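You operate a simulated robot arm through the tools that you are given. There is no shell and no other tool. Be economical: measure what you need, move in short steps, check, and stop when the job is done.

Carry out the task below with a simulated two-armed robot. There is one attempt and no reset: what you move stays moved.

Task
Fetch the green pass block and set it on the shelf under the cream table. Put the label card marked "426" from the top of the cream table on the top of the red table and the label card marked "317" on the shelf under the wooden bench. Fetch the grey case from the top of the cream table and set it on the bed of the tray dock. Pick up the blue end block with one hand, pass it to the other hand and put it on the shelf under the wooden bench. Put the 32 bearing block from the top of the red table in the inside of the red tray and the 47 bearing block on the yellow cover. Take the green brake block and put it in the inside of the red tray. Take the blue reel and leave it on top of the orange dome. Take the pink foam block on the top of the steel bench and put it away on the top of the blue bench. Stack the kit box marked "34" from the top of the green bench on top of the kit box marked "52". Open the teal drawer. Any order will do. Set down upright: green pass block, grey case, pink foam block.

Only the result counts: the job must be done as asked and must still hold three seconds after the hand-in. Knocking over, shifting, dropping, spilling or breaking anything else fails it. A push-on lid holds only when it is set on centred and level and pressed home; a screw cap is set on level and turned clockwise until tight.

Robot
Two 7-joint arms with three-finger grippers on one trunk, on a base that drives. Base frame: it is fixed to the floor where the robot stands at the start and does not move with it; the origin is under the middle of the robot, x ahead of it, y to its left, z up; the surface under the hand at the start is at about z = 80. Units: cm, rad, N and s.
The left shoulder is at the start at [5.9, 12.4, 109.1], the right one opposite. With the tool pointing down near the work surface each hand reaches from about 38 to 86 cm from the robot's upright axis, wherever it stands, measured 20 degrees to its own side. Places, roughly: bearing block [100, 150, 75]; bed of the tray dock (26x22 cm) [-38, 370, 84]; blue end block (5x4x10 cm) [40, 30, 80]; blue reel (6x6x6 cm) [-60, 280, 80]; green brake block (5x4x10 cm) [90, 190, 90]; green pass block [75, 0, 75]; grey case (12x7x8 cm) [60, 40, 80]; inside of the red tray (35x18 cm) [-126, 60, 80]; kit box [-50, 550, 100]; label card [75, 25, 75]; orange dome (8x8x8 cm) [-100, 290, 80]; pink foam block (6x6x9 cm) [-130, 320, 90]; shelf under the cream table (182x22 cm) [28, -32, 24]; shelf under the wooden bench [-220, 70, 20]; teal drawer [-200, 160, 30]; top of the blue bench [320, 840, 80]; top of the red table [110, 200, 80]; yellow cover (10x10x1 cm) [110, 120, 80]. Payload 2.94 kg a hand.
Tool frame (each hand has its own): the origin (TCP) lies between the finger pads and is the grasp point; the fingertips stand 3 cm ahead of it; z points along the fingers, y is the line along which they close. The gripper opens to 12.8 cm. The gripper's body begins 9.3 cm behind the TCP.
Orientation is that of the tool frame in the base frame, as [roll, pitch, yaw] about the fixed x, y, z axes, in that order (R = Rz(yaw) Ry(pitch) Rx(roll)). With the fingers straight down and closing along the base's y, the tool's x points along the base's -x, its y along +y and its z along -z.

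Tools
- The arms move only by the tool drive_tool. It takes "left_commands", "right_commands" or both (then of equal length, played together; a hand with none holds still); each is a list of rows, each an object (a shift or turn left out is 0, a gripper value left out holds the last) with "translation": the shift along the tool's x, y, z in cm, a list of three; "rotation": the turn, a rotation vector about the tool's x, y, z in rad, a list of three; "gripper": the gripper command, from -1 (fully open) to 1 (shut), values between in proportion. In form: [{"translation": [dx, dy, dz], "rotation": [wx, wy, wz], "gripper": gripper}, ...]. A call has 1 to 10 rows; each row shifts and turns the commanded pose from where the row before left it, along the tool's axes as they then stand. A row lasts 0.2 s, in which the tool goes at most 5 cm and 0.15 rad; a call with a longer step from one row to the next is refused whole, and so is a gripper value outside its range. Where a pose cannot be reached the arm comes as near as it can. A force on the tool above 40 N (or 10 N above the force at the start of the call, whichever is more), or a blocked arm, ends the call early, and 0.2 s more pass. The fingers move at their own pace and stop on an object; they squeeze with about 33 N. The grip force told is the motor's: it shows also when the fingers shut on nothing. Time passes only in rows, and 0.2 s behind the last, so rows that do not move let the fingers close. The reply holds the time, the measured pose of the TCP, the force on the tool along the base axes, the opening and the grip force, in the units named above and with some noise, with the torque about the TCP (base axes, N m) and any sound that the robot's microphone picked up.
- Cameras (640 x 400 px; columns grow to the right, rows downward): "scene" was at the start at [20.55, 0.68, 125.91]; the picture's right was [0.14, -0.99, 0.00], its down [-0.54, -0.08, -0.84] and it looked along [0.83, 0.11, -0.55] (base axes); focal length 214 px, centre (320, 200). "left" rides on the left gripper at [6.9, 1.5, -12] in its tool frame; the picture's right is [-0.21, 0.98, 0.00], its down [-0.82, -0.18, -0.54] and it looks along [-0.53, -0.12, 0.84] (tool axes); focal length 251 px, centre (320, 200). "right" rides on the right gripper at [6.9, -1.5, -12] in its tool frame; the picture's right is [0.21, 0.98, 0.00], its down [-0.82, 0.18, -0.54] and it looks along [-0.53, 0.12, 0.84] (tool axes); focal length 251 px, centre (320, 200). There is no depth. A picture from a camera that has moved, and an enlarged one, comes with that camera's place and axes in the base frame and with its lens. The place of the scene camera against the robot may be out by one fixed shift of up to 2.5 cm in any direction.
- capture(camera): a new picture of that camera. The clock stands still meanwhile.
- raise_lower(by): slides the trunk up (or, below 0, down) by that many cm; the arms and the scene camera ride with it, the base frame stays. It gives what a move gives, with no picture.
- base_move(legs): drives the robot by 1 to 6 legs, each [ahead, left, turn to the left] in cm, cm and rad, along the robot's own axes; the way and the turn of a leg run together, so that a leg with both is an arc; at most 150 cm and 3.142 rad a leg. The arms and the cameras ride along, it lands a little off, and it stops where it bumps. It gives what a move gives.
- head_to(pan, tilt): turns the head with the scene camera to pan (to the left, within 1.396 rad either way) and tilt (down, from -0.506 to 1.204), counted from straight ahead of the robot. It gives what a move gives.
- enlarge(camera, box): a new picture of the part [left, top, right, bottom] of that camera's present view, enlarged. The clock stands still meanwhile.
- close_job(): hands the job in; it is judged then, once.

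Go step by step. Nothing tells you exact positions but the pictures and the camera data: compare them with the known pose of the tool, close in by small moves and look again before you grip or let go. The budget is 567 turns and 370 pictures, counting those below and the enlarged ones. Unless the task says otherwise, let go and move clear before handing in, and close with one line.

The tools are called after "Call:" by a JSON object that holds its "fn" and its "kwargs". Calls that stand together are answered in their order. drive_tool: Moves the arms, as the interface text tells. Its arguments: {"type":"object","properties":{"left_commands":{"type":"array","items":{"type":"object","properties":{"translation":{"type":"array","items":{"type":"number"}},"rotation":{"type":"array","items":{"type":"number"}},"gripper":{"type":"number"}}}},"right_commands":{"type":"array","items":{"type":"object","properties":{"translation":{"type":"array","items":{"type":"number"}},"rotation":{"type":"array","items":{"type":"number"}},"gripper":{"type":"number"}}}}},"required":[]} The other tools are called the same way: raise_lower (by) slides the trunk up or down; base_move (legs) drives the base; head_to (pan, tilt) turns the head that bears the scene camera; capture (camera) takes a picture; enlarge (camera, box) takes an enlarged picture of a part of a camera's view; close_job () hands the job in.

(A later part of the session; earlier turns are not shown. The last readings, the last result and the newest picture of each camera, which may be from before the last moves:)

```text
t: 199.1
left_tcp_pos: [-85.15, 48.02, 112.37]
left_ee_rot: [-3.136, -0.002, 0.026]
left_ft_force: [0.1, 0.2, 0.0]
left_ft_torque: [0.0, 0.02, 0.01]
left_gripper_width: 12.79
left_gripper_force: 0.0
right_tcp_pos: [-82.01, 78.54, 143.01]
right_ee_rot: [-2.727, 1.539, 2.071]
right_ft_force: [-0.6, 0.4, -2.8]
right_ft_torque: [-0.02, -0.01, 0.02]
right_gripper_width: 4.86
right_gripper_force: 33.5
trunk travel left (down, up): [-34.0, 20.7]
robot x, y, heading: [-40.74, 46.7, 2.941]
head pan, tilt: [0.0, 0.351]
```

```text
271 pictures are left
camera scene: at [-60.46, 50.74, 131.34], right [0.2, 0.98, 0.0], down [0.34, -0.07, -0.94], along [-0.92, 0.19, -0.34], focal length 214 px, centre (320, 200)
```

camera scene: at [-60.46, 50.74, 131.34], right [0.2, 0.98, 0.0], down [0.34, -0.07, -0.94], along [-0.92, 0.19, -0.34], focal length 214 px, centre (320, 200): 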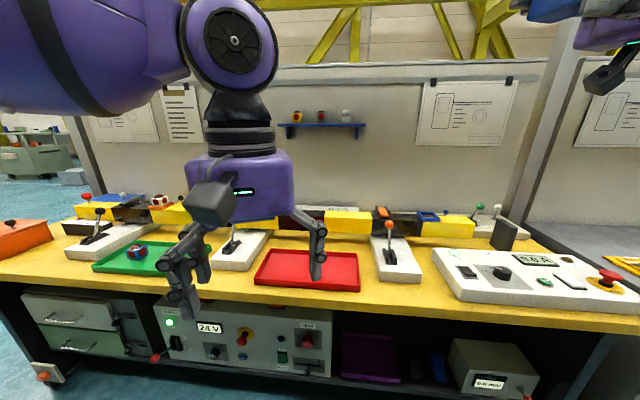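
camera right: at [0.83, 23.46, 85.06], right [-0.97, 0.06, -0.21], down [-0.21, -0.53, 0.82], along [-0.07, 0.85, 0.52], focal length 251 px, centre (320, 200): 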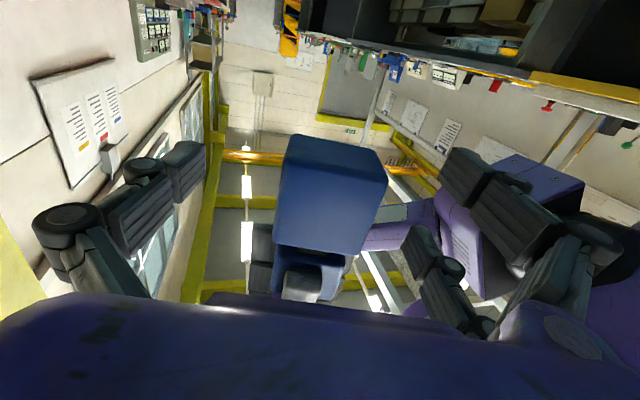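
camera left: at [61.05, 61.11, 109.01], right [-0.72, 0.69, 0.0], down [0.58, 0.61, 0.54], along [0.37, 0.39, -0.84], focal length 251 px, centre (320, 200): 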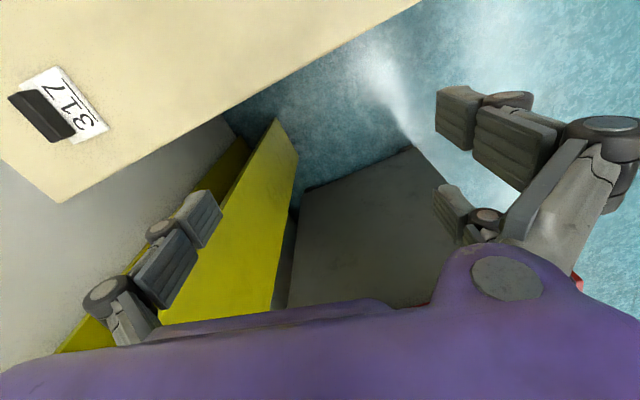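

The yellow-topped bench holds the red tray, and the wooden bench must be behind the partition. I'll look left and right to find the way round.

Call:
{"fn": "head_to", "kwargs": {"pan": 0.9, "tilt": 0.15}}

Call:
{"fn": "capture", "kwargs": {"camera": "scene"}}

Call:
{"fn": "head_to", "kwargs": {"pan": -0.9, "tilt": 0.15}}

Call:
{"fn": "capture", "kwargs": {"camera": "scene"}}

```text
t: 200.3
left_tcp_pos: [-85.01, 47.95, 112.43]
left_ee_rot: [-3.136, -0.003, 0.026]
left_ft_force: [1.1, 0.5, -0.3]
left_ft_torque: [-0.02, 0.01, -0.02]
left_gripper_width: 12.81
left_gripper_force: 0.1
right_tcp_pos: [-82.0, 78.48, 142.93]
right_ee_rot: [-2.724, 1.538, 2.071]
right_ft_force: [0.3, -0.8, -2.8]
right_ft_torque: [0.01, 0.01, 0.03]
right_gripper_width: 4.86
right_gripper_force: 33.6
trunk travel left (down, up): [-34.0, 20.7]
robot x, y, heading: [-40.96, 46.82, 2.94]
head pan, tilt: [0.901, 0.15]
```

```text
270 pictures are left
camera scene: at [-58.44, 42.92, 133.22], right [-0.64, 0.77, 0.0], down [0.11, 0.1, -0.99], along [-0.76, -0.64, -0.15], focal length 214 px, centre (320, 200)
```

scene: 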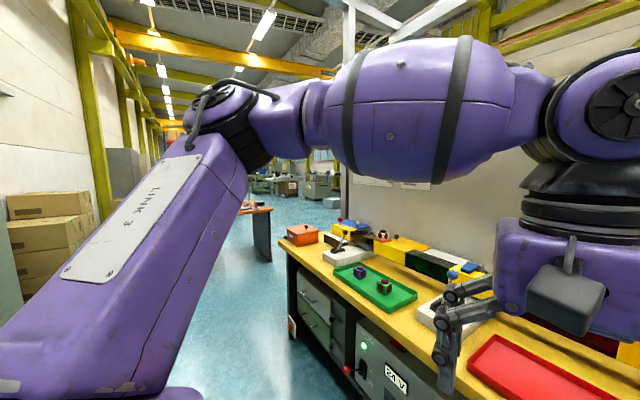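

```text
t: 202.1
left_tcp_pos: [-85.17, 48.05, 112.47]
left_ee_rot: [-3.135, 0.0, 0.026]
left_ft_force: [0.2, 0.1, -0.3]
left_ft_torque: [0.01, -0.04, 0.01]
left_gripper_width: 12.78
left_gripper_force: 0.1
right_tcp_pos: [-81.96, 78.48, 142.91]
right_ee_rot: [-2.722, 1.538, 2.07]
right_ft_force: [0.1, 0.3, -3.2]
right_ft_torque: [0.01, -0.01, 0.01]
right_gripper_width: 4.88
right_gripper_force: 32.7
trunk travel left (down, up): [-34.0, 20.7]
robot x, y, heading: [-40.86, 46.3, 2.942]
head pan, tilt: [-0.901, 0.15]
```

```text
269 pictures are left
camera scene: at [-55.53, 57.15, 133.22], right [0.89, 0.45, 0.0], down [0.07, -0.13, -0.99], along [-0.45, 0.88, -0.15], focal length 214 px, centre (320, 200)
```

scene: 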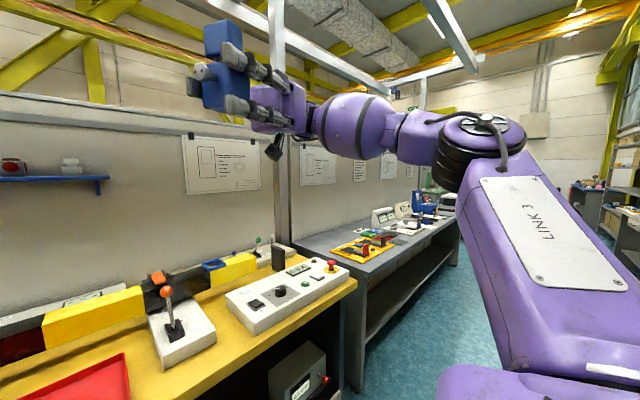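

The red tray is where expected, and the wooden bench is behind this row, reachable around its left end. I'll drive down the aisle and look.

Call:
{"fn": "base_move", "kwargs": {"legs": [[0, 0, 1.77], [100, -15, 0], [85, 0, 0]]}}

Call:
{"fn": "head_to", "kwargs": {"pan": -1.1, "tilt": 0.3}}

Call:
{"fn": "capture", "kwargs": {"camera": "scene"}}

Call:
{"fn": "head_to", "kwargs": {"pan": -0.3, "tilt": 0.3}}

Call:
{"fn": "capture", "kwargs": {"camera": "scene"}}

```text
t: 215.6
left_tcp_pos: [-54.04, -181.47, 112.53]
left_ee_rot: [-3.136, 0.001, 1.77]
left_ft_force: [-0.1, -0.4, 0.0]
left_ft_torque: [-0.01, 0.03, 0.0]
left_gripper_width: 12.79
left_gripper_force: 0.0
right_tcp_pos: [-84.59, -183.84, 142.97]
right_ee_rot: [-2.719, 1.538, -2.462]
right_ft_force: [-0.4, -0.2, -2.8]
right_ft_torque: [0.03, -0.01, -0.01]
right_gripper_width: 4.89
right_gripper_force: 32.6
trunk travel left (down, up): [-34.0, 20.7]
robot x, y, heading: [-60.53, -137.78, -1.595]
head pan, tilt: [-0.901, 0.15]
```

```text
t: 216.4
left_tcp_pos: [-53.87, -181.44, 112.46]
left_ee_rot: [-3.135, -0.002, 1.771]
left_ft_force: [0.3, 0.1, 1.2]
left_ft_torque: [-0.03, -0.01, 0.0]
left_gripper_width: 12.81
left_gripper_force: 0.0
right_tcp_pos: [-84.67, -183.71, 142.96]
right_ee_rot: [-2.729, 1.538, -2.471]
right_ft_force: [0.1, 0.5, -2.9]
right_ft_torque: [0.01, -0.01, 0.02]
right_gripper_width: 4.88
right_gripper_force: 33.3
trunk travel left (down, up): [-34.0, 20.7]
robot x, y, heading: [-60.29, -137.58, -1.602]
head pan, tilt: [-1.1, 0.3]
```

```text
268 pictures are left
camera scene: at [-67.26, -154.58, 131.82], right [-0.43, 0.9, 0.0], down [0.27, 0.13, -0.96], along [-0.86, -0.41, -0.3], focal length 214 px, centre (320, 200)
```

scene: 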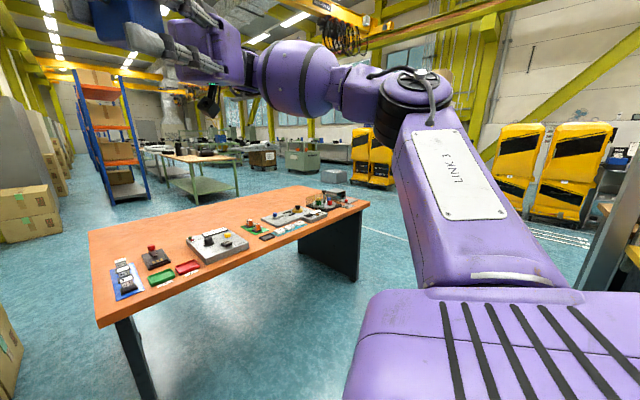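

```text
t: 217.5
left_tcp_pos: [-54.01, -181.59, 112.64]
left_ee_rot: [-3.137, 0.0, 1.77]
left_ft_force: [-0.4, -0.3, 0.6]
left_ft_torque: [-0.01, 0.01, -0.02]
left_gripper_width: 12.81
left_gripper_force: 0.1
right_tcp_pos: [-84.62, -183.73, 142.93]
right_ee_rot: [-2.724, 1.538, -2.468]
right_ft_force: [-0.3, -0.3, -3.4]
right_ft_torque: [0.01, -0.02, -0.02]
right_gripper_width: 4.87
right_gripper_force: 33.2
trunk travel left (down, up): [-34.0, 20.7]
robot x, y, heading: [-60.41, -137.47, -1.598]
head pan, tilt: [-0.3, 0.3]
```

```text
267 pictures are left
camera scene: at [-61.84, -159.39, 131.82], right [-0.95, 0.32, 0.0], down [0.1, 0.28, -0.96], along [-0.31, -0.9, -0.3], focal length 214 px, centre (320, 200)
```

scene: 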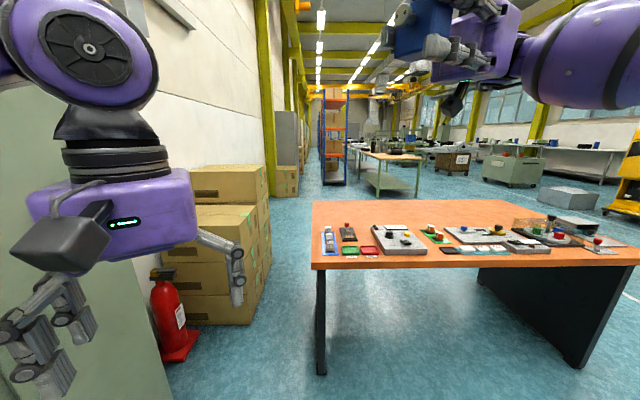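

I can pass between the row's end and the orange table. I'll turn to face -x and drive along y≈-135.

Call:
{"fn": "base_move", "kwargs": {"legs": [[0, 0, -1.54], [120, 0, 0]]}}

Call:
{"fn": "head_to", "kwargs": {"pan": -0.9, "tilt": 0.3}}

Call:
{"fn": "capture", "kwargs": {"camera": "scene"}}

Call:
{"fn": "head_to", "kwargs": {"pan": 0, "tilt": 0.4}}

Call:
{"fn": "capture", "kwargs": {"camera": "scene"}}

```text
t: 227.3
left_tcp_pos: [-223.87, -145.72, 112.42]
left_ee_rot: [-3.136, -0.001, 0.231]
left_ft_force: [-0.2, 0.0, -0.3]
left_ft_torque: [0.02, -0.01, 0.02]
left_gripper_width: 12.81
left_gripper_force: 0.2
right_tcp_pos: [-227.04, -115.35, 142.9]
right_ee_rot: [-2.722, 1.538, 2.281]
right_ft_force: [0.7, 0.7, -2.8]
right_ft_torque: [0.01, 0.02, 0.04]
right_gripper_width: 4.88
right_gripper_force: 33.0
trunk travel left (down, up): [-34.0, 20.7]
robot x, y, heading: [-180.33, -138.19, -3.14]
head pan, tilt: [-0.3, 0.3]
```

```text
t: 228.3
left_tcp_pos: [-223.84, -145.82, 112.54]
left_ee_rot: [-3.137, 0.0, 0.231]
left_ft_force: [-1.0, -0.1, 0.5]
left_ft_torque: [0.01, 0.0, -0.02]
left_gripper_width: 12.81
left_gripper_force: 0.1
right_tcp_pos: [-226.94, -115.28, 142.83]
right_ee_rot: [-2.724, 1.538, 2.278]
right_ft_force: [-0.1, 0.1, -3.1]
right_ft_torque: [-0.02, -0.01, 0.0]
right_gripper_width: 4.88
right_gripper_force: 32.9
trunk travel left (down, up): [-34.0, 20.7]
robot x, y, heading: [-179.53, -138.11, -3.138]
head pan, tilt: [-0.901, 0.3]
```

```text
266 pictures are left
camera scene: at [-196.86, -131.14, 131.82], right [0.78, 0.63, 0.0], down [0.18, -0.23, -0.96], along [-0.6, 0.75, -0.3], focal length 214 px, centre (320, 200)
```

scene: 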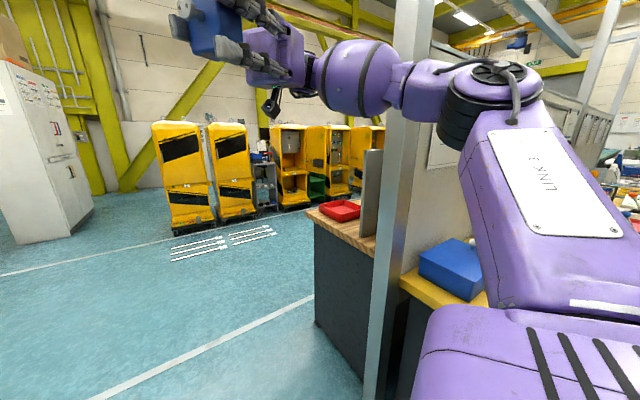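

```text
t: 229.5
left_tcp_pos: [-223.89, -145.81, 112.58]
left_ee_rot: [-3.135, 0.001, 0.232]
left_ft_force: [0.0, -1.1, 0.0]
left_ft_torque: [-0.01, -0.03, -0.01]
left_gripper_width: 12.78
left_gripper_force: 0.0
right_tcp_pos: [-227.09, -115.27, 142.98]
right_ee_rot: [-2.728, 1.538, 2.274]
right_ft_force: [0.5, 0.0, -3.5]
right_ft_torque: [0.03, 0.0, -0.05]
right_gripper_width: 4.86
right_gripper_force: 33.4
trunk travel left (down, up): [-34.0, 20.7]
robot x, y, heading: [-180.16, -137.66, -3.139]
head pan, tilt: [0.0, 0.4]
```

```text
265 pictures are left
camera scene: at [-200.29, -138.46, 130.89], right [0.0, 1.0, 0.0], down [0.39, 0.0, -0.92], along [-0.92, 0.0, -0.39], focal length 214 px, centre (320, 200)
```

scene: 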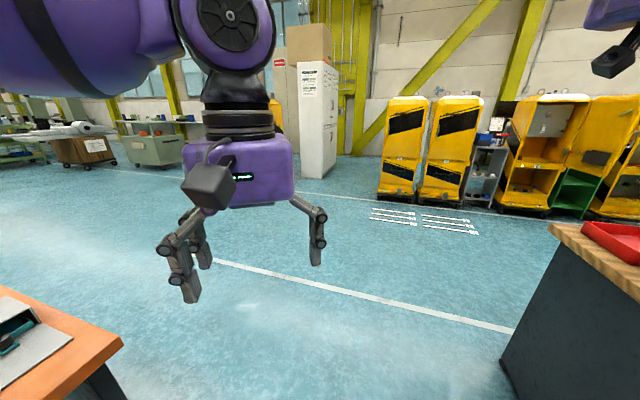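

The wooden bench's open side faces -x. I'll drive around to its front and look at it squarely.

Call:
{"fn": "base_move", "kwargs": {"legs": [[150, 0, 0], [15, 0, 0], [0, 0, -1.57], [150, 0, 0], [50, 0, 0], [0, 0, -1.57]]}}

Call:
{"fn": "head_to", "kwargs": {"pan": 0, "tilt": 0.5}}

Call:
{"fn": "capture", "kwargs": {"camera": "scene"}}

```text
t: 255.1
left_tcp_pos: [-308.29, 68.05, 112.56]
left_ee_rot: [-3.137, -0.003, -2.9]
left_ft_force: [-0.7, -0.2, -0.7]
left_ft_torque: [-0.01, -0.02, 0.0]
left_gripper_width: 12.8
left_gripper_force: 0.1
right_tcp_pos: [-304.8, 37.67, 142.95]
right_ee_rot: [-2.725, 1.537, -0.855]
right_ft_force: [0.7, 0.2, -3.5]
right_ft_torque: [0.0, -0.01, 0.03]
right_gripper_width: 4.84
right_gripper_force: 33.2
trunk travel left (down, up): [-34.0, 20.7]
robot x, y, heading: [-351.48, 59.96, 0.011]
head pan, tilt: [0.0, 0.4]
```

```text
t: 255.8
left_tcp_pos: [-308.24, 68.06, 112.49]
left_ee_rot: [-3.137, -0.003, -2.9]
left_ft_force: [-0.3, -0.4, 0.2]
left_ft_torque: [0.0, -0.01, 0.01]
left_gripper_width: 12.79
left_gripper_force: 0.1
right_tcp_pos: [-304.83, 37.66, 142.92]
right_ee_rot: [-2.732, 1.538, -0.862]
right_ft_force: [1.2, -0.4, -3.5]
right_ft_torque: [0.01, -0.04, -0.01]
right_gripper_width: 4.81
right_gripper_force: 32.9
trunk travel left (down, up): [-34.0, 20.7]
robot x, y, heading: [-351.75, 59.97, 0.013]
head pan, tilt: [0.0, 0.499]
```

```text
264 pictures are left
camera scene: at [-328.28, 59.97, 129.98], right [0.01, -1.0, 0.0], down [-0.48, -0.01, -0.88], along [0.88, 0.01, -0.48], focal length 214 px, centre (320, 200)
```

scene: 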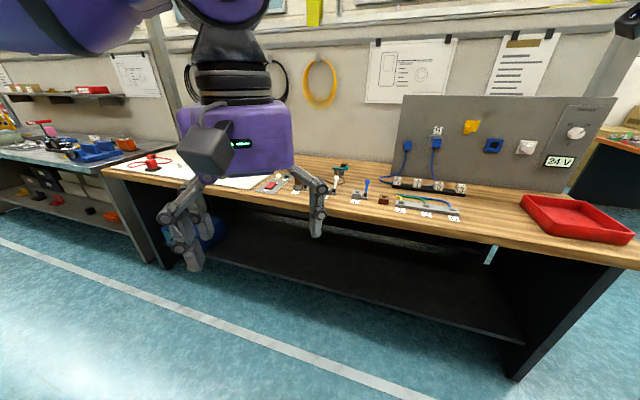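

The wooden bench has an open, nearly flush shelf. I'll turn the right hand to point forward, keeping the block upright so its camera stays outside the shelf edge.

Call:
{"fn": "drive_tool", "kwargs": {"right_commands": [{"translation": [0, -4.7, -1.4]}, {"translation": [0, -4.7, -1.4]}, {"translation": [0, -4.7, -1.4]}, {"translation": [4, 0, -2]}, {"translation": [4, 0, -2]}, {"translation": [4, 0, 0]}, {"translation": [4, 0, 0]}, {"rotation": [0.15, 0, 0]}, {"rotation": [0.15, 0, 0]}, {"rotation": [0.15, 0, 0]}]}}

Call:
{"fn": "drive_tool", "kwargs": {"right_commands": [{"rotation": [0.15, 0, 0]}, {"rotation": [0.15, 0, 0]}, {"rotation": [0.15, 0, 0]}, {"rotation": [0.15, 0, 0]}, {"rotation": [0.15, 0, 0]}, {"rotation": [0.15, 0, 0]}, {"rotation": [0.15, 0, 0]}, {"rotation": [0.15, 0, 0]}, {"rotation": [0.15, 0, 0]}, {"rotation": [0.15, 0, 0]}]}}

Call:
{"fn": "capture", "kwargs": {"camera": "scene"}}

```text
t: 258.0
left_tcp_pos: [-308.34, 68.01, 112.49]
left_ee_rot: [-3.139, 0.001, -2.899]
left_ft_force: [-0.2, -0.3, -1.0]
left_ft_torque: [0.05, 0.0, -0.01]
left_gripper_width: 12.8
left_gripper_force: 0.0
right_tcp_pos: [-293.47, 33.2, 127.18]
right_ee_rot: [-2.247, 1.538, -0.829]
right_ft_force: [-0.7, 0.4, -2.4]
right_ft_torque: [-0.02, -0.03, -0.01]
right_gripper_width: 4.84
right_gripper_force: 33.4
right hand out of reach, approached as far as the arm can: row 3
trunk travel left (down, up): [-34.0, 20.7]
robot x, y, heading: [-352.05, 59.75, 0.016]
head pan, tilt: [0.0, 0.499]
```

```text
t: 260.2
left_tcp_pos: [-308.29, 68.07, 112.46]
left_ee_rot: [-3.136, -0.001, -2.901]
left_ft_force: [-0.6, -0.7, 0.5]
left_ft_torque: [0.0, 0.03, 0.03]
left_gripper_width: 12.77
left_gripper_force: 0.1
right_tcp_pos: [-293.04, 31.91, 127.64]
right_ee_rot: [-1.273, 1.542, -0.892]
right_ft_force: [-0.8, -0.3, -3.1]
right_ft_torque: [0.04, -0.04, -0.03]
right_gripper_width: 4.89
right_gripper_force: 32.9
right hand out of reach, approached as far as the arm can: row 7, 8, 9, 10
trunk travel left (down, up): [-34.0, 20.7]
robot x, y, heading: [-351.93, 59.94, 0.015]
head pan, tilt: [0.0, 0.499]
```

```text
263 pictures are left
camera scene: at [-328.26, 59.95, 129.98], right [0.01, -1.0, 0.0], down [-0.48, -0.01, -0.88], along [0.88, 0.01, -0.48], focal length 214 px, centre (320, 200)
```

scene: 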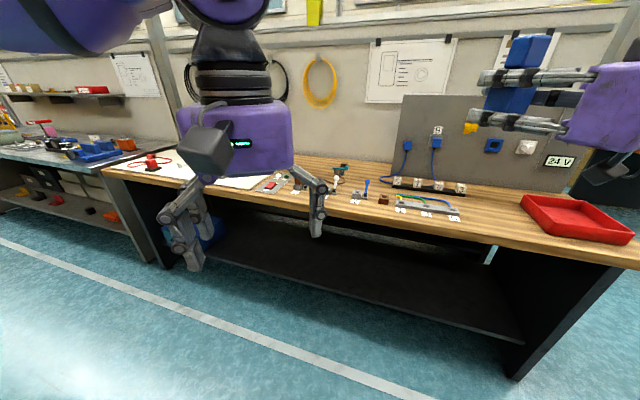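

The hand points about 22° left at its wrist limit, so I'll turn the robot to the right instead. First I lift the left hand, then turn and lower the trunk.

Call:
{"fn": "drive_tool", "kwargs": {"left_commands": [{"translation": [0, 0, -4.5]}, {"translation": [0, 0, -4.5]}, {"translation": [0, 0, -4.5]}, {"translation": [0, 0, -4.5]}, {"translation": [0, 0, -4.5]}]}}

Call:
{"fn": "base_move", "kwargs": {"legs": [[0, 0, -0.7]]}}

Call:
{"fn": "raise_lower", "kwargs": {"by": -34}}

Call:
{"fn": "head_to", "kwargs": {"pan": 0, "tilt": 0.6}}

Call:
{"fn": "capture", "kwargs": {"camera": "scene"}}

```text
t: 261.4
left_tcp_pos: [-310.75, 73.38, 132.85]
left_ee_rot: [-3.135, 0.001, -2.901]
left_ft_force: [-0.6, 0.6, 0.7]
left_ft_torque: [-0.03, -0.05, -0.01]
left_gripper_width: 12.8
left_gripper_force: 0.0
left hand out of reach, approached as far as the arm can: row 2, 3, 4, 5
right_tcp_pos: [-293.24, 32.03, 127.83]
right_ee_rot: [-1.239, 1.538, -0.857]
right_ft_force: [-0.8, -0.2, -2.6]
right_ft_torque: [-0.01, 0.0, 0.01]
right_gripper_width: 4.88
right_gripper_force: 32.8
trunk travel left (down, up): [-34.0, 20.7]
robot x, y, heading: [-351.96, 59.63, 0.014]
head pan, tilt: [0.0, 0.499]
```

```text
t: 263.7
left_tcp_pos: [-311.75, 43.66, 132.75]
left_ee_rot: [-3.134, 0.001, 2.682]
left_ft_force: [0.1, -0.3, -0.1]
left_ft_torque: [0.01, 0.01, 0.02]
left_gripper_width: 12.83
left_gripper_force: 0.1
right_tcp_pos: [-325.01, 0.77, 127.63]
right_ee_rot: [-1.264, 1.538, -1.584]
right_ft_force: [-0.1, 0.4, -3.0]
right_ft_torque: [-0.01, 0.0, 0.0]
right_gripper_width: 4.87
right_gripper_force: 32.8
trunk travel left (down, up): [-34.0, 20.7]
robot x, y, heading: [-351.74, 59.94, -0.684]
head pan, tilt: [0.0, 0.499]
```

```text
t: 267.0
left_tcp_pos: [-311.85, 43.71, 98.6]
left_ee_rot: [-3.133, -0.001, 2.681]
left_ft_force: [-0.1, -0.5, 0.0]
left_ft_torque: [-0.01, 0.02, -0.03]
left_gripper_width: 12.79
left_gripper_force: 0.0
right_tcp_pos: [-317.58, -5.35, 82.88]
right_ee_rot: [2.879, 1.37, 2.569]
right_ft_force: [-0.8, 0.2, -2.9]
right_ft_torque: [0.0, -0.02, 0.02]
right_gripper_width: 4.86
right_gripper_force: 33.1
trunk travel left (down, up): [0.0, 54.7]
robot x, y, heading: [-351.88, 60.2, -0.688]
head pan, tilt: [0.0, 0.499]
```

```text
t: 267.7
left_tcp_pos: [-311.71, 43.6, 98.73]
left_ee_rot: [-3.133, 0.001, 2.683]
left_ft_force: [-0.2, -0.7, 0.0]
left_ft_torque: [0.02, 0.03, 0.01]
left_gripper_width: 12.82
left_gripper_force: 0.1
right_tcp_pos: [-317.52, -5.34, 82.81]
right_ee_rot: [2.877, 1.37, 2.569]
right_ft_force: [0.3, -0.4, -3.5]
right_ft_torque: [-0.02, 0.02, 0.0]
right_gripper_width: 4.88
right_gripper_force: 32.6
trunk travel left (down, up): [0.0, 54.7]
robot x, y, heading: [-351.4, 60.11, -0.686]
head pan, tilt: [0.0, 0.6]
```

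```text
262 pictures are left
camera scene: at [-325.26, 39.41, 94.21], right [-0.63, -0.77, 0.0], down [-0.44, 0.36, -0.83], along [0.64, -0.52, -0.56], focal length 214 px, centre (320, 200)
```

scene: 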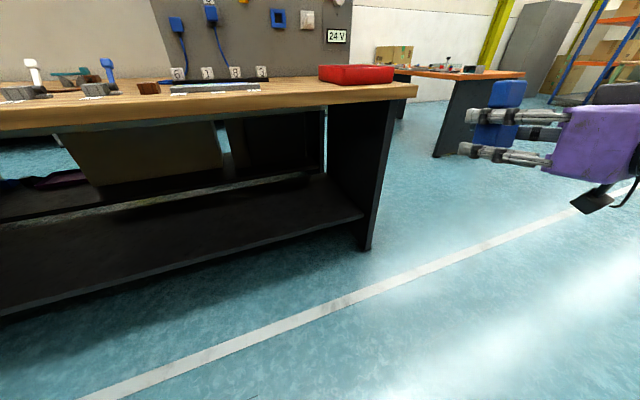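

The hand now points straight into the bench, tilted slightly down. I'll lower it in the free space in front of the bench.

Call:
{"fn": "drive_tool", "kwargs": {"right_commands": [{"rotation": [0, -0.1, 0]}, {"rotation": [0, -0.08, 0]}, {"translation": [4.5, -0.2, 0]}, {"translation": [4.5, -0.2, 0]}, {"translation": [4.5, -0.2, 0]}, {"translation": [4.5, -0.2, 0]}, {"translation": [4.5, -0.2, 0]}, {"translation": [4.5, -0.2, 0]}, {"translation": [4.5, -0.2, 0]}, {"translation": [4.5, -0.2, 0]}]}}

Call:
{"fn": "capture", "kwargs": {"camera": "scene"}}

```text
t: 269.9
left_tcp_pos: [-311.82, 43.53, 98.73]
left_ee_rot: [-3.134, -0.001, 2.682]
left_ft_force: [-1.0, -0.2, -0.5]
left_ft_torque: [0.04, -0.02, 0.02]
left_gripper_width: 12.8
left_gripper_force: 0.2
right_tcp_pos: [-320.82, -13.52, 49.03]
right_ee_rot: [1.829, 1.511, 1.518]
right_ft_force: [0.7, 0.4, -3.0]
right_ft_torque: [0.01, 0.02, 0.03]
right_gripper_width: 4.87
right_gripper_force: 32.7
right hand out of reach, approached as far as the arm can: row 1, 2, 3, 4, 5, 6, 7, 8, 9, 10
trunk travel left (down, up): [0.0, 54.7]
robot x, y, heading: [-352.08, 60.1, -0.691]
head pan, tilt: [0.0, 0.6]
```

```text
261 pictures are left
camera scene: at [-325.27, 39.36, 94.19], right [-0.63, -0.77, 0.0], down [-0.44, 0.36, -0.82], along [0.64, -0.52, -0.57], focal length 214 px, centre (320, 200)
```

scene: 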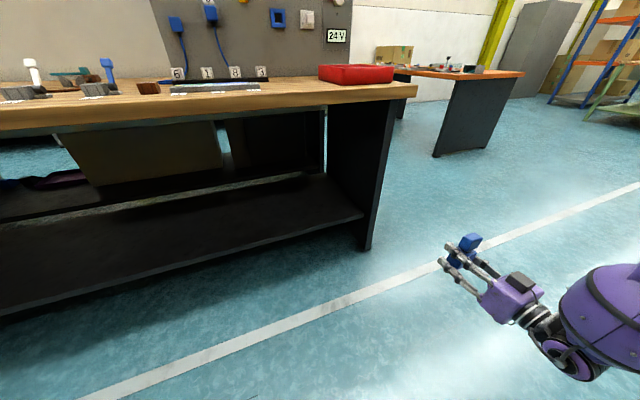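

Call:
{"fn": "drive_tool", "kwargs": {"right_commands": [{"translation": [4.5, 0, 0]}, {"translation": [4.5, 0, 0]}, {"translation": [4.5, 0, 0]}, {"translation": [4.5, 0, 0]}]}}

Call:
{"fn": "capture", "kwargs": {"camera": "scene"}}

```text
t: 270.9
left_tcp_pos: [-311.75, 43.54, 98.71]
left_ee_rot: [-3.132, 0.0, 2.682]
left_ft_force: [0.4, -0.4, 0.2]
left_ft_torque: [0.02, 0.02, -0.03]
left_gripper_width: 12.82
left_gripper_force: 0.0
right_tcp_pos: [-321.84, -14.22, 40.44]
right_ee_rot: [1.897, 1.511, 1.584]
right_ft_force: [0.9, 0.6, -3.7]
right_ft_torque: [-0.01, -0.01, 0.02]
right_gripper_width: 4.88
right_gripper_force: 32.8
right hand out of reach, approached as far as the arm can: row 1, 2, 3, 4
trunk travel left (down, up): [0.0, 54.7]
robot x, y, heading: [-351.86, 59.85, -0.687]
head pan, tilt: [0.0, 0.6]
```

```text
260 pictures are left
camera scene: at [-325.27, 39.41, 94.2], right [-0.63, -0.77, 0.0], down [-0.44, 0.36, -0.82], along [0.64, -0.52, -0.57], focal length 214 px, centre (320, 200)
```

scene: 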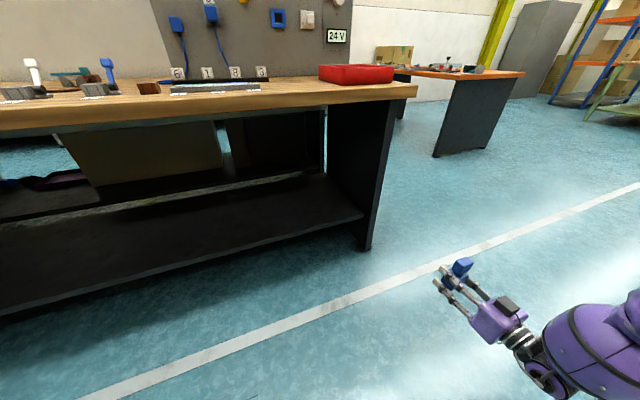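

Call:
{"fn": "drive_tool", "kwargs": {"right_commands": [{"translation": [1, 0, 4.5]}, {"translation": [1, 0, 4.5]}, {"translation": [2, 0, 4]}, {"translation": [3, 0, 3]}, {"translation": [4, 0, 2]}, {"translation": [4, 0, 0]}]}}

```text
t: 272.3
left_tcp_pos: [-311.7, 43.58, 98.65]
left_ee_rot: [-3.133, -0.001, 2.681]
left_ft_force: [-0.4, -1.3, -0.5]
left_ft_torque: [-0.01, 0.01, -0.03]
left_gripper_width: 12.8
left_gripper_force: 0.1
right_tcp_pos: [-311.11, -17.0, 43.44]
right_ee_rot: [1.883, 1.513, 1.572]
right_ft_force: [0.4, 0.0, -3.4]
right_ft_torque: [-0.02, 0.03, -0.02]
right_gripper_width: 4.85
right_gripper_force: 32.8
right hand out of reach, approached as far as the arm can: row 1, 2, 3, 4, 5, 6
trunk travel left (down, up): [0.0, 54.7]
robot x, y, heading: [-351.83, 60.16, -0.689]
head pan, tilt: [0.0, 0.6]
```

Call:
{"fn": "drive_tool", "kwargs": {"right_commands": [{"translation": [0, 4.5, -1]}, {"translation": [0, 4.5, -1]}, {"translation": [0, 4.5, -1]}, {"translation": [0, 4.5, -1]}, {"translation": [4.5, 0, 0]}, {"translation": [4.5, 0, 0]}, {"translation": [4.5, 0, 0]}, {"translation": [4.5, 0, 0]}]}}

Call:
{"fn": "capture", "kwargs": {"camera": "scene"}}

```text
t: 274.1
left_tcp_pos: [-311.82, 43.68, 98.68]
left_ee_rot: [-3.135, 0.0, 2.683]
left_ft_force: [-0.6, -0.3, -0.1]
left_ft_torque: [0.02, -0.01, -0.01]
left_gripper_width: 12.78
left_gripper_force: 0.1
right_tcp_pos: [-315.08, -15.87, 41.81]
right_ee_rot: [1.869, 1.51, 1.558]
right_ft_force: [-0.6, 0.5, -3.9]
right_ft_torque: [-0.02, 0.04, -0.01]
right_gripper_width: 4.87
right_gripper_force: 32.8
right hand out of reach, approached as far as the arm can: row 1, 2, 3, 4, 5, 6, 7, 8
trunk travel left (down, up): [0.0, 54.7]
robot x, y, heading: [-351.83, 60.24, -0.683]
head pan, tilt: [0.0, 0.6]
```

```text
259 pictures are left
camera scene: at [-325.26, 39.41, 94.2], right [-0.63, -0.77, 0.0], down [-0.44, 0.36, -0.82], along [0.64, -0.52, -0.57], focal length 214 px, centre (320, 200)
```

scene: 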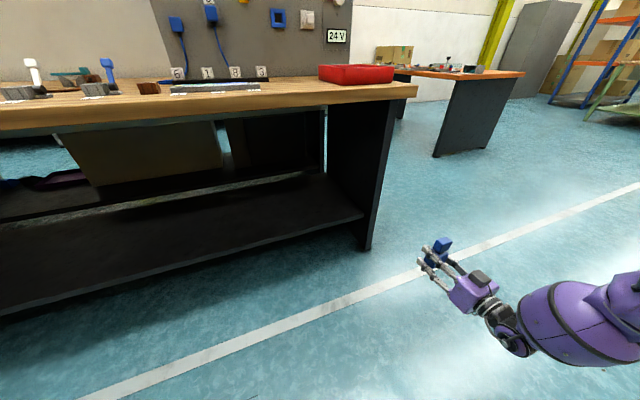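

Call:
{"fn": "drive_tool", "kwargs": {"right_commands": [{"rotation": [-0.15, 0, 0]}, {"rotation": [-0.15, 0, 0]}, {"rotation": [-0.15, 0, 0]}, {"rotation": [-0.15, 0, 0]}, {"translation": [4, 0, 0]}, {"translation": [4, 0, 0]}, {"translation": [4, 0, 0]}, {"translation": [4, 0, 0]}]}}

```text
t: 275.9
left_tcp_pos: [-311.81, 43.69, 98.68]
left_ee_rot: [-3.136, 0.0, 2.682]
left_ft_force: [0.4, 0.2, -1.2]
left_ft_torque: [0.01, -0.02, 0.02]
left_gripper_width: 12.79
left_gripper_force: 0.0
right_tcp_pos: [-318.54, -6.6, 43.34]
right_ee_rot: [1.321, 1.517, 1.606]
right_ft_force: [0.4, 0.2, -3.0]
right_ft_torque: [-0.02, 0.04, 0.01]
right_gripper_width: 4.86
right_gripper_force: 32.5
right hand out of reach, approached as far as the arm can: row 1, 2, 3, 4, 5, 6, 7, 8
trunk travel left (down, up): [0.0, 54.7]
robot x, y, heading: [-351.53, 60.0, -0.689]
head pan, tilt: [0.0, 0.6]
```

A level hand can't get below about z=42, so I'll stand the block on the bench top near the edge and re-grip it from above with the same right hand. First I raise the hand back up.

Call:
{"fn": "drive_tool", "kwargs": {"right_commands": [{"translation": [-4.5, 0, 0], "rotation": [0.15, 0, 0]}, {"translation": [-4.5, 0, 0], "rotation": [0.15, 0, 0]}, {"translation": [-4.5, 0, 0], "rotation": [0.15, 0, 0]}, {"translation": [-4.5, 0, 0], "rotation": [0.1, 0, 0]}, {"translation": [-4.5, 0, 0]}, {"translation": [-4.5, 0, 0]}, {"translation": [-4.5, 0, 0]}, {"translation": [-4.5, 0, 0]}, {"translation": [-4.5, 0, 0]}, {"translation": [-4.5, 0, 0]}]}}

Call:
{"fn": "capture", "kwargs": {"camera": "scene"}}

```text
t: 278.1
left_tcp_pos: [-311.78, 43.63, 98.65]
left_ee_rot: [-3.132, -0.001, 2.683]
left_ft_force: [-0.3, -0.4, 0.4]
left_ft_torque: [-0.01, 0.03, 0.01]
left_gripper_width: 12.8
left_gripper_force: 0.1
right_tcp_pos: [-320.44, -16.4, 88.22]
right_ee_rot: [1.864, 1.515, 1.599]
right_ft_force: [0.1, -0.1, -3.9]
right_ft_torque: [-0.02, 0.0, -0.04]
right_gripper_width: 4.88
right_gripper_force: 32.7
right hand out of reach, approached as far as the arm can: row 2, 3, 4
trunk travel left (down, up): [0.0, 54.7]
robot x, y, heading: [-351.9, 60.06, -0.685]
head pan, tilt: [0.0, 0.6]
```

```text
258 pictures are left
camera scene: at [-325.26, 39.44, 94.21], right [-0.63, -0.77, 0.0], down [-0.44, 0.36, -0.83], along [0.64, -0.52, -0.56], focal length 214 px, centre (320, 200)
```

scene: 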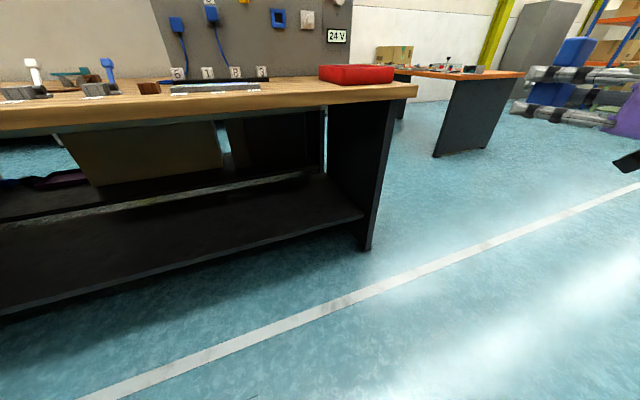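

Call:
{"fn": "base_move", "kwargs": {"legs": [[21.7, 36.6, 0]]}}

Call:
{"fn": "head_to", "kwargs": {"pan": -0.1, "tilt": 0.35}}

Call:
{"fn": "capture", "kwargs": {"camera": "scene"}}

Call:
{"fn": "capture", "kwargs": {"camera": "left"}}

```text
t: 281.9
left_tcp_pos: [-271.43, 58.66, 98.78]
left_ee_rot: [-3.133, -0.001, 2.687]
left_ft_force: [0.3, 0.5, -0.5]
left_ft_torque: [-0.02, 0.0, 0.03]
left_gripper_width: 12.79
left_gripper_force: 0.1
right_tcp_pos: [-279.82, -1.42, 88.25]
right_ee_rot: [1.823, 1.516, 1.567]
right_ft_force: [-0.8, 0.0, -3.3]
right_ft_torque: [-0.01, 0.0, 0.03]
right_gripper_width: 4.87
right_gripper_force: 32.6
trunk travel left (down, up): [0.0, 54.7]
robot x, y, heading: [-311.52, 74.46, -0.687]
head pan, tilt: [0.0, 0.6]
```

```text
t: 282.6
left_tcp_pos: [-271.35, 58.65, 98.67]
left_ee_rot: [-3.134, 0.001, 2.687]
left_ft_force: [0.9, -0.4, 0.6]
left_ft_torque: [0.0, 0.01, -0.01]
left_gripper_width: 12.84
left_gripper_force: 0.0
right_tcp_pos: [-279.72, -1.34, 88.37]
right_ee_rot: [1.826, 1.515, 1.567]
right_ft_force: [0.5, 0.4, -2.7]
right_ft_torque: [-0.07, -0.02, 0.04]
right_gripper_width: 4.88
right_gripper_force: 33.5
trunk travel left (down, up): [0.0, 54.7]
robot x, y, heading: [-311.58, 74.76, -0.682]
head pan, tilt: [-0.099, 0.351]
```

```text
257 pictures are left
camera scene: at [-285.12, 53.33, 96.47], right [-0.7, -0.71, 0.0], down [-0.25, 0.24, -0.94], along [0.67, -0.66, -0.34], focal length 214 px, centre (320, 200)
```

scene: 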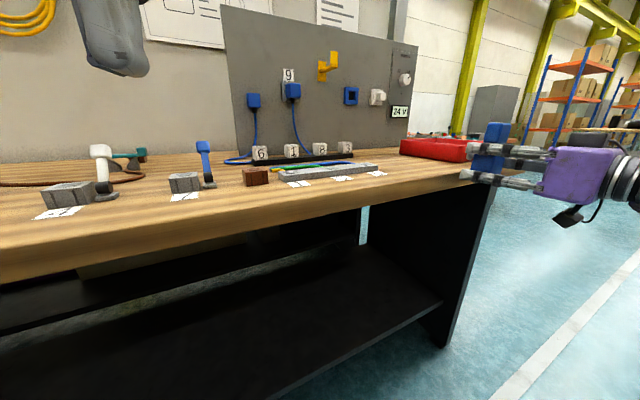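

```text
256 pictures are left
camera left: at [-276.86, 63.05, 110.66], right [0.62, 0.78, -0.01], down [0.66, -0.52, 0.54], along [0.42, -0.34, -0.84], focal length 251 px, centre (320, 200)
```

left: 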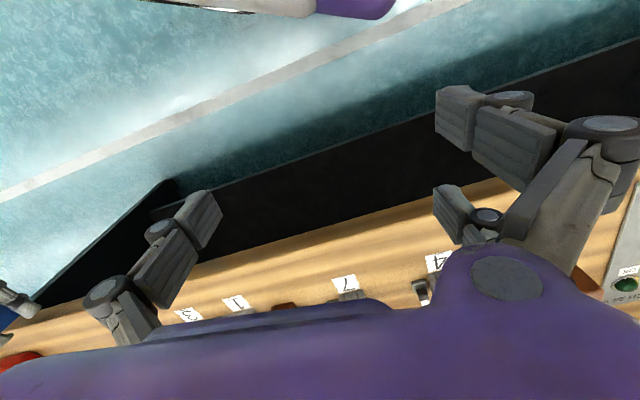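

I need the bench-top height, so I'll shift the left camera up and triangulate a label on the bench.

Call:
{"fn": "enlarge", "kwargs": {"camera": "left", "box": [150, 180, 470, 320]}}

Call:
{"fn": "drive_tool", "kwargs": {"left_commands": [{"translation": [3, 0, -4]}, {"translation": [3, 0, -4]}, {"translation": [3, 0, -4]}]}}

Call:
{"fn": "capture", "kwargs": {"camera": "left"}}

```text
2.00 times, centred on (310, 250) of left
camera zoom: at [-276.86, 63.05, 110.66], right [0.62, 0.78, -0.01], down [0.66, -0.52, 0.54], along [0.42, -0.34, -0.84], focal length 503 px, centre (340, 100)
```

zoom: 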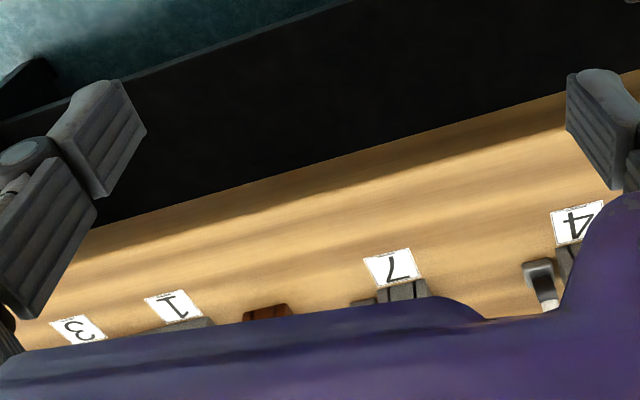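

```text
t: 283.4
left_tcp_pos: [-279.7, 63.53, 101.94]
left_ee_rot: [-3.131, -0.001, 2.687]
left_ft_force: [-0.1, -0.5, -0.5]
left_ft_torque: [0.0, -0.02, 0.0]
left_gripper_width: 12.78
left_gripper_force: 0.0
left hand out of reach, approached as far as the arm can: row 1, 2, 3
right_tcp_pos: [-279.85, -1.51, 88.27]
right_ee_rot: [1.816, 1.516, 1.556]
right_ft_force: [-0.4, 0.4, -2.2]
right_ft_torque: [0.01, 0.0, -0.02]
right_gripper_width: 4.88
right_gripper_force: 32.6
trunk travel left (down, up): [0.0, 54.7]
robot x, y, heading: [-311.72, 74.85, -0.68]
head pan, tilt: [-0.099, 0.351]
```

```text
254 pictures are left
camera left: at [-285.12, 68.03, 113.8], right [0.62, 0.78, -0.01], down [0.66, -0.52, 0.54], along [0.42, -0.34, -0.84], focal length 251 px, centre (320, 200)
```

left: 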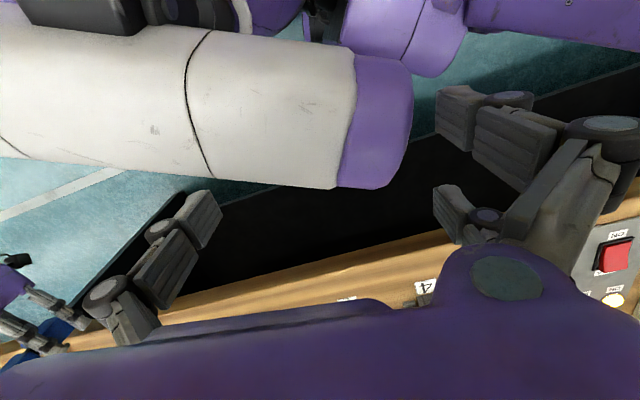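

The bench top is at z≈84 with its edge near x=-274 at y=0. I'll shift the base so the block stands about 6 cm inside the edge, in the free strip.

Call:
{"fn": "base_move", "kwargs": {"legs": [[0, 11.7, 0], [7.4, 0, 0]]}}

Call:
{"fn": "capture", "kwargs": {"camera": "scene"}}

Call:
{"fn": "capture", "kwargs": {"camera": "left"}}

```text
t: 285.0
left_tcp_pos: [-273.53, 71.4, 102.0]
left_ee_rot: [-3.129, 0.0, 2.688]
left_ft_force: [-0.3, 0.1, -0.7]
left_ft_torque: [-0.01, -0.01, 0.0]
left_gripper_width: 12.79
left_gripper_force: 0.1
right_tcp_pos: [-274.5, 5.63, 88.17]
right_ee_rot: [1.87, 1.518, 1.586]
right_ft_force: [-6.8, 3.9, -0.5]
right_ft_torque: [0.23, 0.11, 0.31]
right_gripper_width: 4.88
right_gripper_force: 32.4
trunk travel left (down, up): [0.0, 54.7]
robot x, y, heading: [-305.24, 82.72, -0.68]
head pan, tilt: [-0.099, 0.351]
stopped in leg 1: the force on the tool passed its limit at 45 N (the readings are from after the stop); the commanded pose is now the measured one
```

```text
253 pictures are left
camera scene: at [-278.98, 61.2, 96.51], right [-0.71, -0.71, 0.0], down [-0.24, 0.24, -0.94], along [0.67, -0.66, -0.34], focal length 214 px, centre (320, 200)
```

scene: 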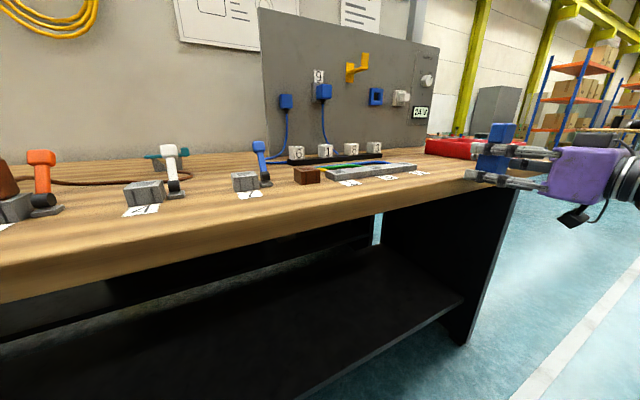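

```text
252 pictures are left
camera left: at [-278.87, 75.86, 113.81], right [0.62, 0.78, -0.01], down [0.66, -0.52, 0.54], along [0.42, -0.35, -0.84], focal length 251 px, centre (320, 200)
```

left: 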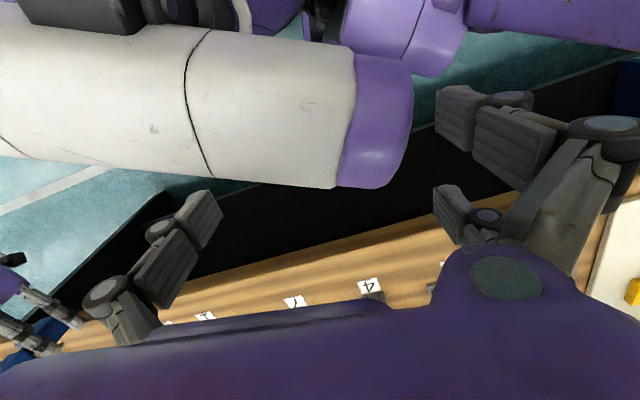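

The lower finger of the right pair hangs 1 cm below the block and touched the bench edge. I'll lift 2 cm, move in, and then lower.

Call:
{"fn": "drive_tool", "kwargs": {"right_commands": [{"translation": [-1, 0, 0]}, {"translation": [-1, 0, 0]}]}}

Call:
{"fn": "base_move", "kwargs": {"legs": [[7.7, 2.9, 0]]}}

Call:
{"fn": "capture", "kwargs": {"camera": "scene"}}

```text
t: 285.6
left_tcp_pos: [-273.37, 71.4, 101.87]
left_ee_rot: [-3.129, 0.002, 2.685]
left_ft_force: [0.0, -0.4, -0.3]
left_ft_torque: [0.01, 0.02, -0.02]
left_gripper_width: 12.79
left_gripper_force: 0.0
right_tcp_pos: [-274.14, 5.42, 90.21]
right_ee_rot: [1.9, 1.516, 1.619]
right_ft_force: [-0.6, -1.0, -3.3]
right_ft_torque: [0.01, 0.01, 0.01]
right_gripper_width: 4.88
right_gripper_force: 32.5
trunk travel left (down, up): [0.0, 54.7]
robot x, y, heading: [-305.22, 82.45, -0.679]
head pan, tilt: [-0.099, 0.351]
```

```text
t: 286.7
left_tcp_pos: [-265.39, 68.63, 101.86]
left_ee_rot: [-3.129, -0.001, 2.688]
left_ft_force: [0.9, -0.6, -0.3]
left_ft_torque: [-0.03, 0.05, 0.01]
left_gripper_width: 12.78
left_gripper_force: 0.0
right_tcp_pos: [-266.24, 2.9, 90.19]
right_ee_rot: [1.907, 1.517, 1.627]
right_ft_force: [0.2, -0.5, -2.6]
right_ft_torque: [0.01, -0.01, -0.02]
right_gripper_width: 4.89
right_gripper_force: 32.9
trunk travel left (down, up): [0.0, 54.7]
robot x, y, heading: [-297.79, 80.15, -0.68]
head pan, tilt: [-0.099, 0.351]
```

```text
251 pictures are left
camera scene: at [-270.94, 58.5, 96.46], right [-0.7, -0.71, 0.0], down [-0.24, 0.24, -0.94], along [0.67, -0.66, -0.34], focal length 214 px, centre (320, 200)
```

scene: 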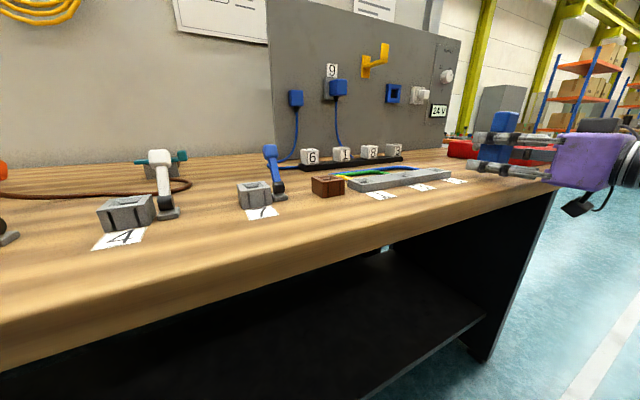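

Call:
{"fn": "drive_tool", "kwargs": {"right_commands": [{"translation": [0.7, 0, 0]}, {"translation": [0.4, 0, 0]}, {"translation": [0.4, 0, 0]}, {"translation": [0.4, 0, 0]}, {"translation": [0.4, 0, 0]}, {"translation": [0.4, 0, 0]}, {"translation": [0.4, 0, 0]}]}}

Call:
{"fn": "enlarge", "kwargs": {"camera": "scene", "box": [420, 80, 640, 240]}}

```text
t: 288.1
left_tcp_pos: [-265.41, 68.74, 101.84]
left_ee_rot: [-3.13, 0.0, 2.688]
left_ft_force: [-0.6, 0.4, 0.2]
left_ft_torque: [-0.02, -0.03, -0.01]
left_gripper_width: 12.82
left_gripper_force: 0.1
right_tcp_pos: [-266.39, 3.06, 88.54]
right_ee_rot: [1.566, 1.523, 1.284]
right_ft_force: [-0.9, 1.1, 3.4]
right_ft_torque: [0.19, -0.22, 0.15]
right_gripper_width: 4.89
right_gripper_force: 33.2
trunk travel left (down, up): [0.0, 54.7]
robot x, y, heading: [-297.72, 80.03, -0.679]
head pan, tilt: [-0.099, 0.351]
stopped in row 7 (right hand): the force on the tool passed its limit at 42 N (the readings are from after the stop); the commanded pose is now the measured one
```

```text
2.50 times, centred on (530, 160) of scene
camera zoom: at [-271.01, 58.55, 96.5], right [-0.7, -0.71, 0.0], down [-0.24, 0.24, -0.94], along [0.67, -0.66, -0.34], focal length 536 px, centre (-205, 300)
```

zoom: 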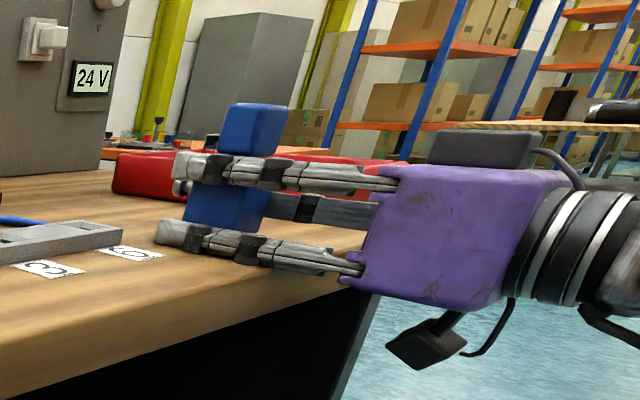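

The block is about 1 cm above the bench because of the lower finger. I'll open gently so it settles upright.

Call:
{"fn": "drive_tool", "kwargs": {"right_commands": [{"gripper": 0.1}, {"gripper": -0.2}, {"gripper": -0.2}]}}

Call:
{"fn": "enlarge", "kwargs": {"camera": "scene", "box": [420, 80, 640, 240]}}

```text
t: 288.9
left_tcp_pos: [-265.44, 68.63, 101.9]
left_ee_rot: [-3.13, -0.002, 2.686]
left_ft_force: [-0.8, -0.3, -0.8]
left_ft_torque: [0.0, -0.03, 0.02]
left_gripper_width: 12.81
left_gripper_force: 0.0
right_tcp_pos: [-266.37, 3.0, 88.44]
right_ee_rot: [1.597, 1.525, 1.315]
right_ft_force: [6.7, -5.6, 9.8]
right_ft_torque: [0.11, -0.53, -0.36]
right_gripper_width: 7.3
right_gripper_force: 0.0
trunk travel left (down, up): [0.0, 54.7]
robot x, y, heading: [-297.62, 79.85, -0.681]
head pan, tilt: [-0.099, 0.351]
```

```text
2.50 times, centred on (530, 160) of scene
camera zoom: at [-270.96, 58.56, 96.49], right [-0.7, -0.71, 0.0], down [-0.24, 0.24, -0.94], along [0.67, -0.66, -0.34], focal length 536 px, centre (-205, 300)
```

zoom: 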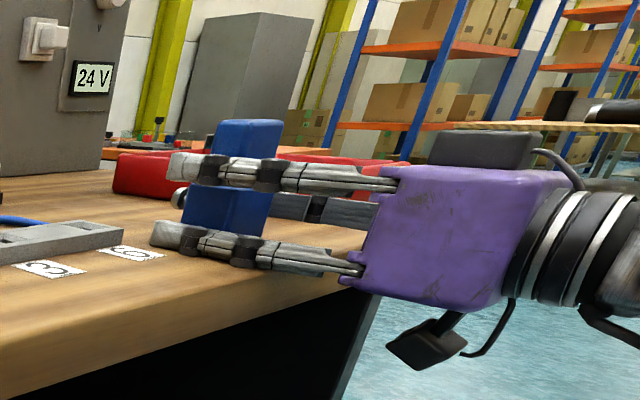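

The block stands on the bench. I'm opening further and backing straight out with the base.

Call:
{"fn": "drive_tool", "kwargs": {"right_commands": [{"translation": [-0.4, 0, 0], "gripper": -1}, {"gripper": -1}]}}

Call:
{"fn": "base_move", "kwargs": {"legs": [[-16.8, -6.4, 0]]}}

Call:
{"fn": "enlarge", "kwargs": {"camera": "scene", "box": [380, 80, 640, 280]}}

```text
t: 289.5
left_tcp_pos: [-265.51, 68.78, 101.9]
left_ee_rot: [-3.13, 0.001, 2.687]
left_ft_force: [0.0, 0.3, -0.1]
left_ft_torque: [-0.01, 0.01, -0.01]
left_gripper_width: 12.8
left_gripper_force: 0.0
right_tcp_pos: [-266.31, 2.96, 88.75]
right_ee_rot: [1.649, 1.522, 1.366]
right_ft_force: [0.3, -0.7, 0.6]
right_ft_torque: [0.0, 0.02, -0.04]
right_gripper_width: 12.76
right_gripper_force: 0.1
trunk travel left (down, up): [0.0, 54.7]
robot x, y, heading: [-297.28, 79.83, -0.687]
head pan, tilt: [-0.099, 0.351]
```

```text
t: 291.0
left_tcp_pos: [-282.66, 74.26, 101.94]
left_ee_rot: [-3.13, 0.0, 2.685]
left_ft_force: [-1.0, 0.6, 0.4]
left_ft_torque: [-0.02, -0.03, 0.04]
left_gripper_width: 12.78
left_gripper_force: 0.0
right_tcp_pos: [-283.85, 8.62, 88.85]
right_ee_rot: [1.611, 1.524, 1.324]
right_ft_force: [-0.2, 0.1, -0.9]
right_ft_torque: [0.04, 0.02, 0.01]
right_gripper_width: 12.8
right_gripper_force: 0.0
trunk travel left (down, up): [0.0, 54.7]
robot x, y, heading: [-314.3, 85.43, -0.684]
head pan, tilt: [-0.099, 0.351]
```

```text
2.00 times, centred on (510, 180) of scene
camera zoom: at [-288.24, 64.23, 96.5], right [-0.71, -0.71, 0.0], down [-0.24, 0.24, -0.94], along [0.67, -0.66, -0.34], focal length 429 px, centre (-60, 240)
```

zoom: 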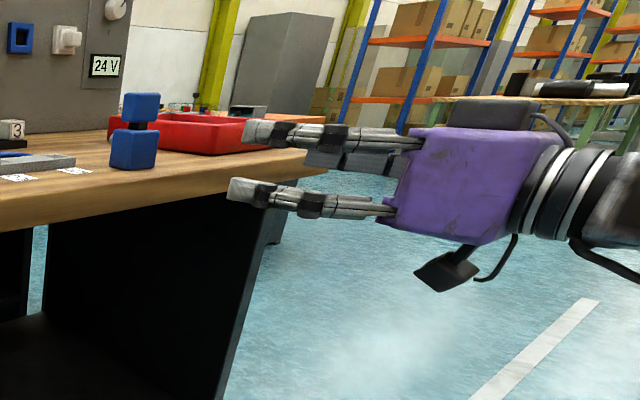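

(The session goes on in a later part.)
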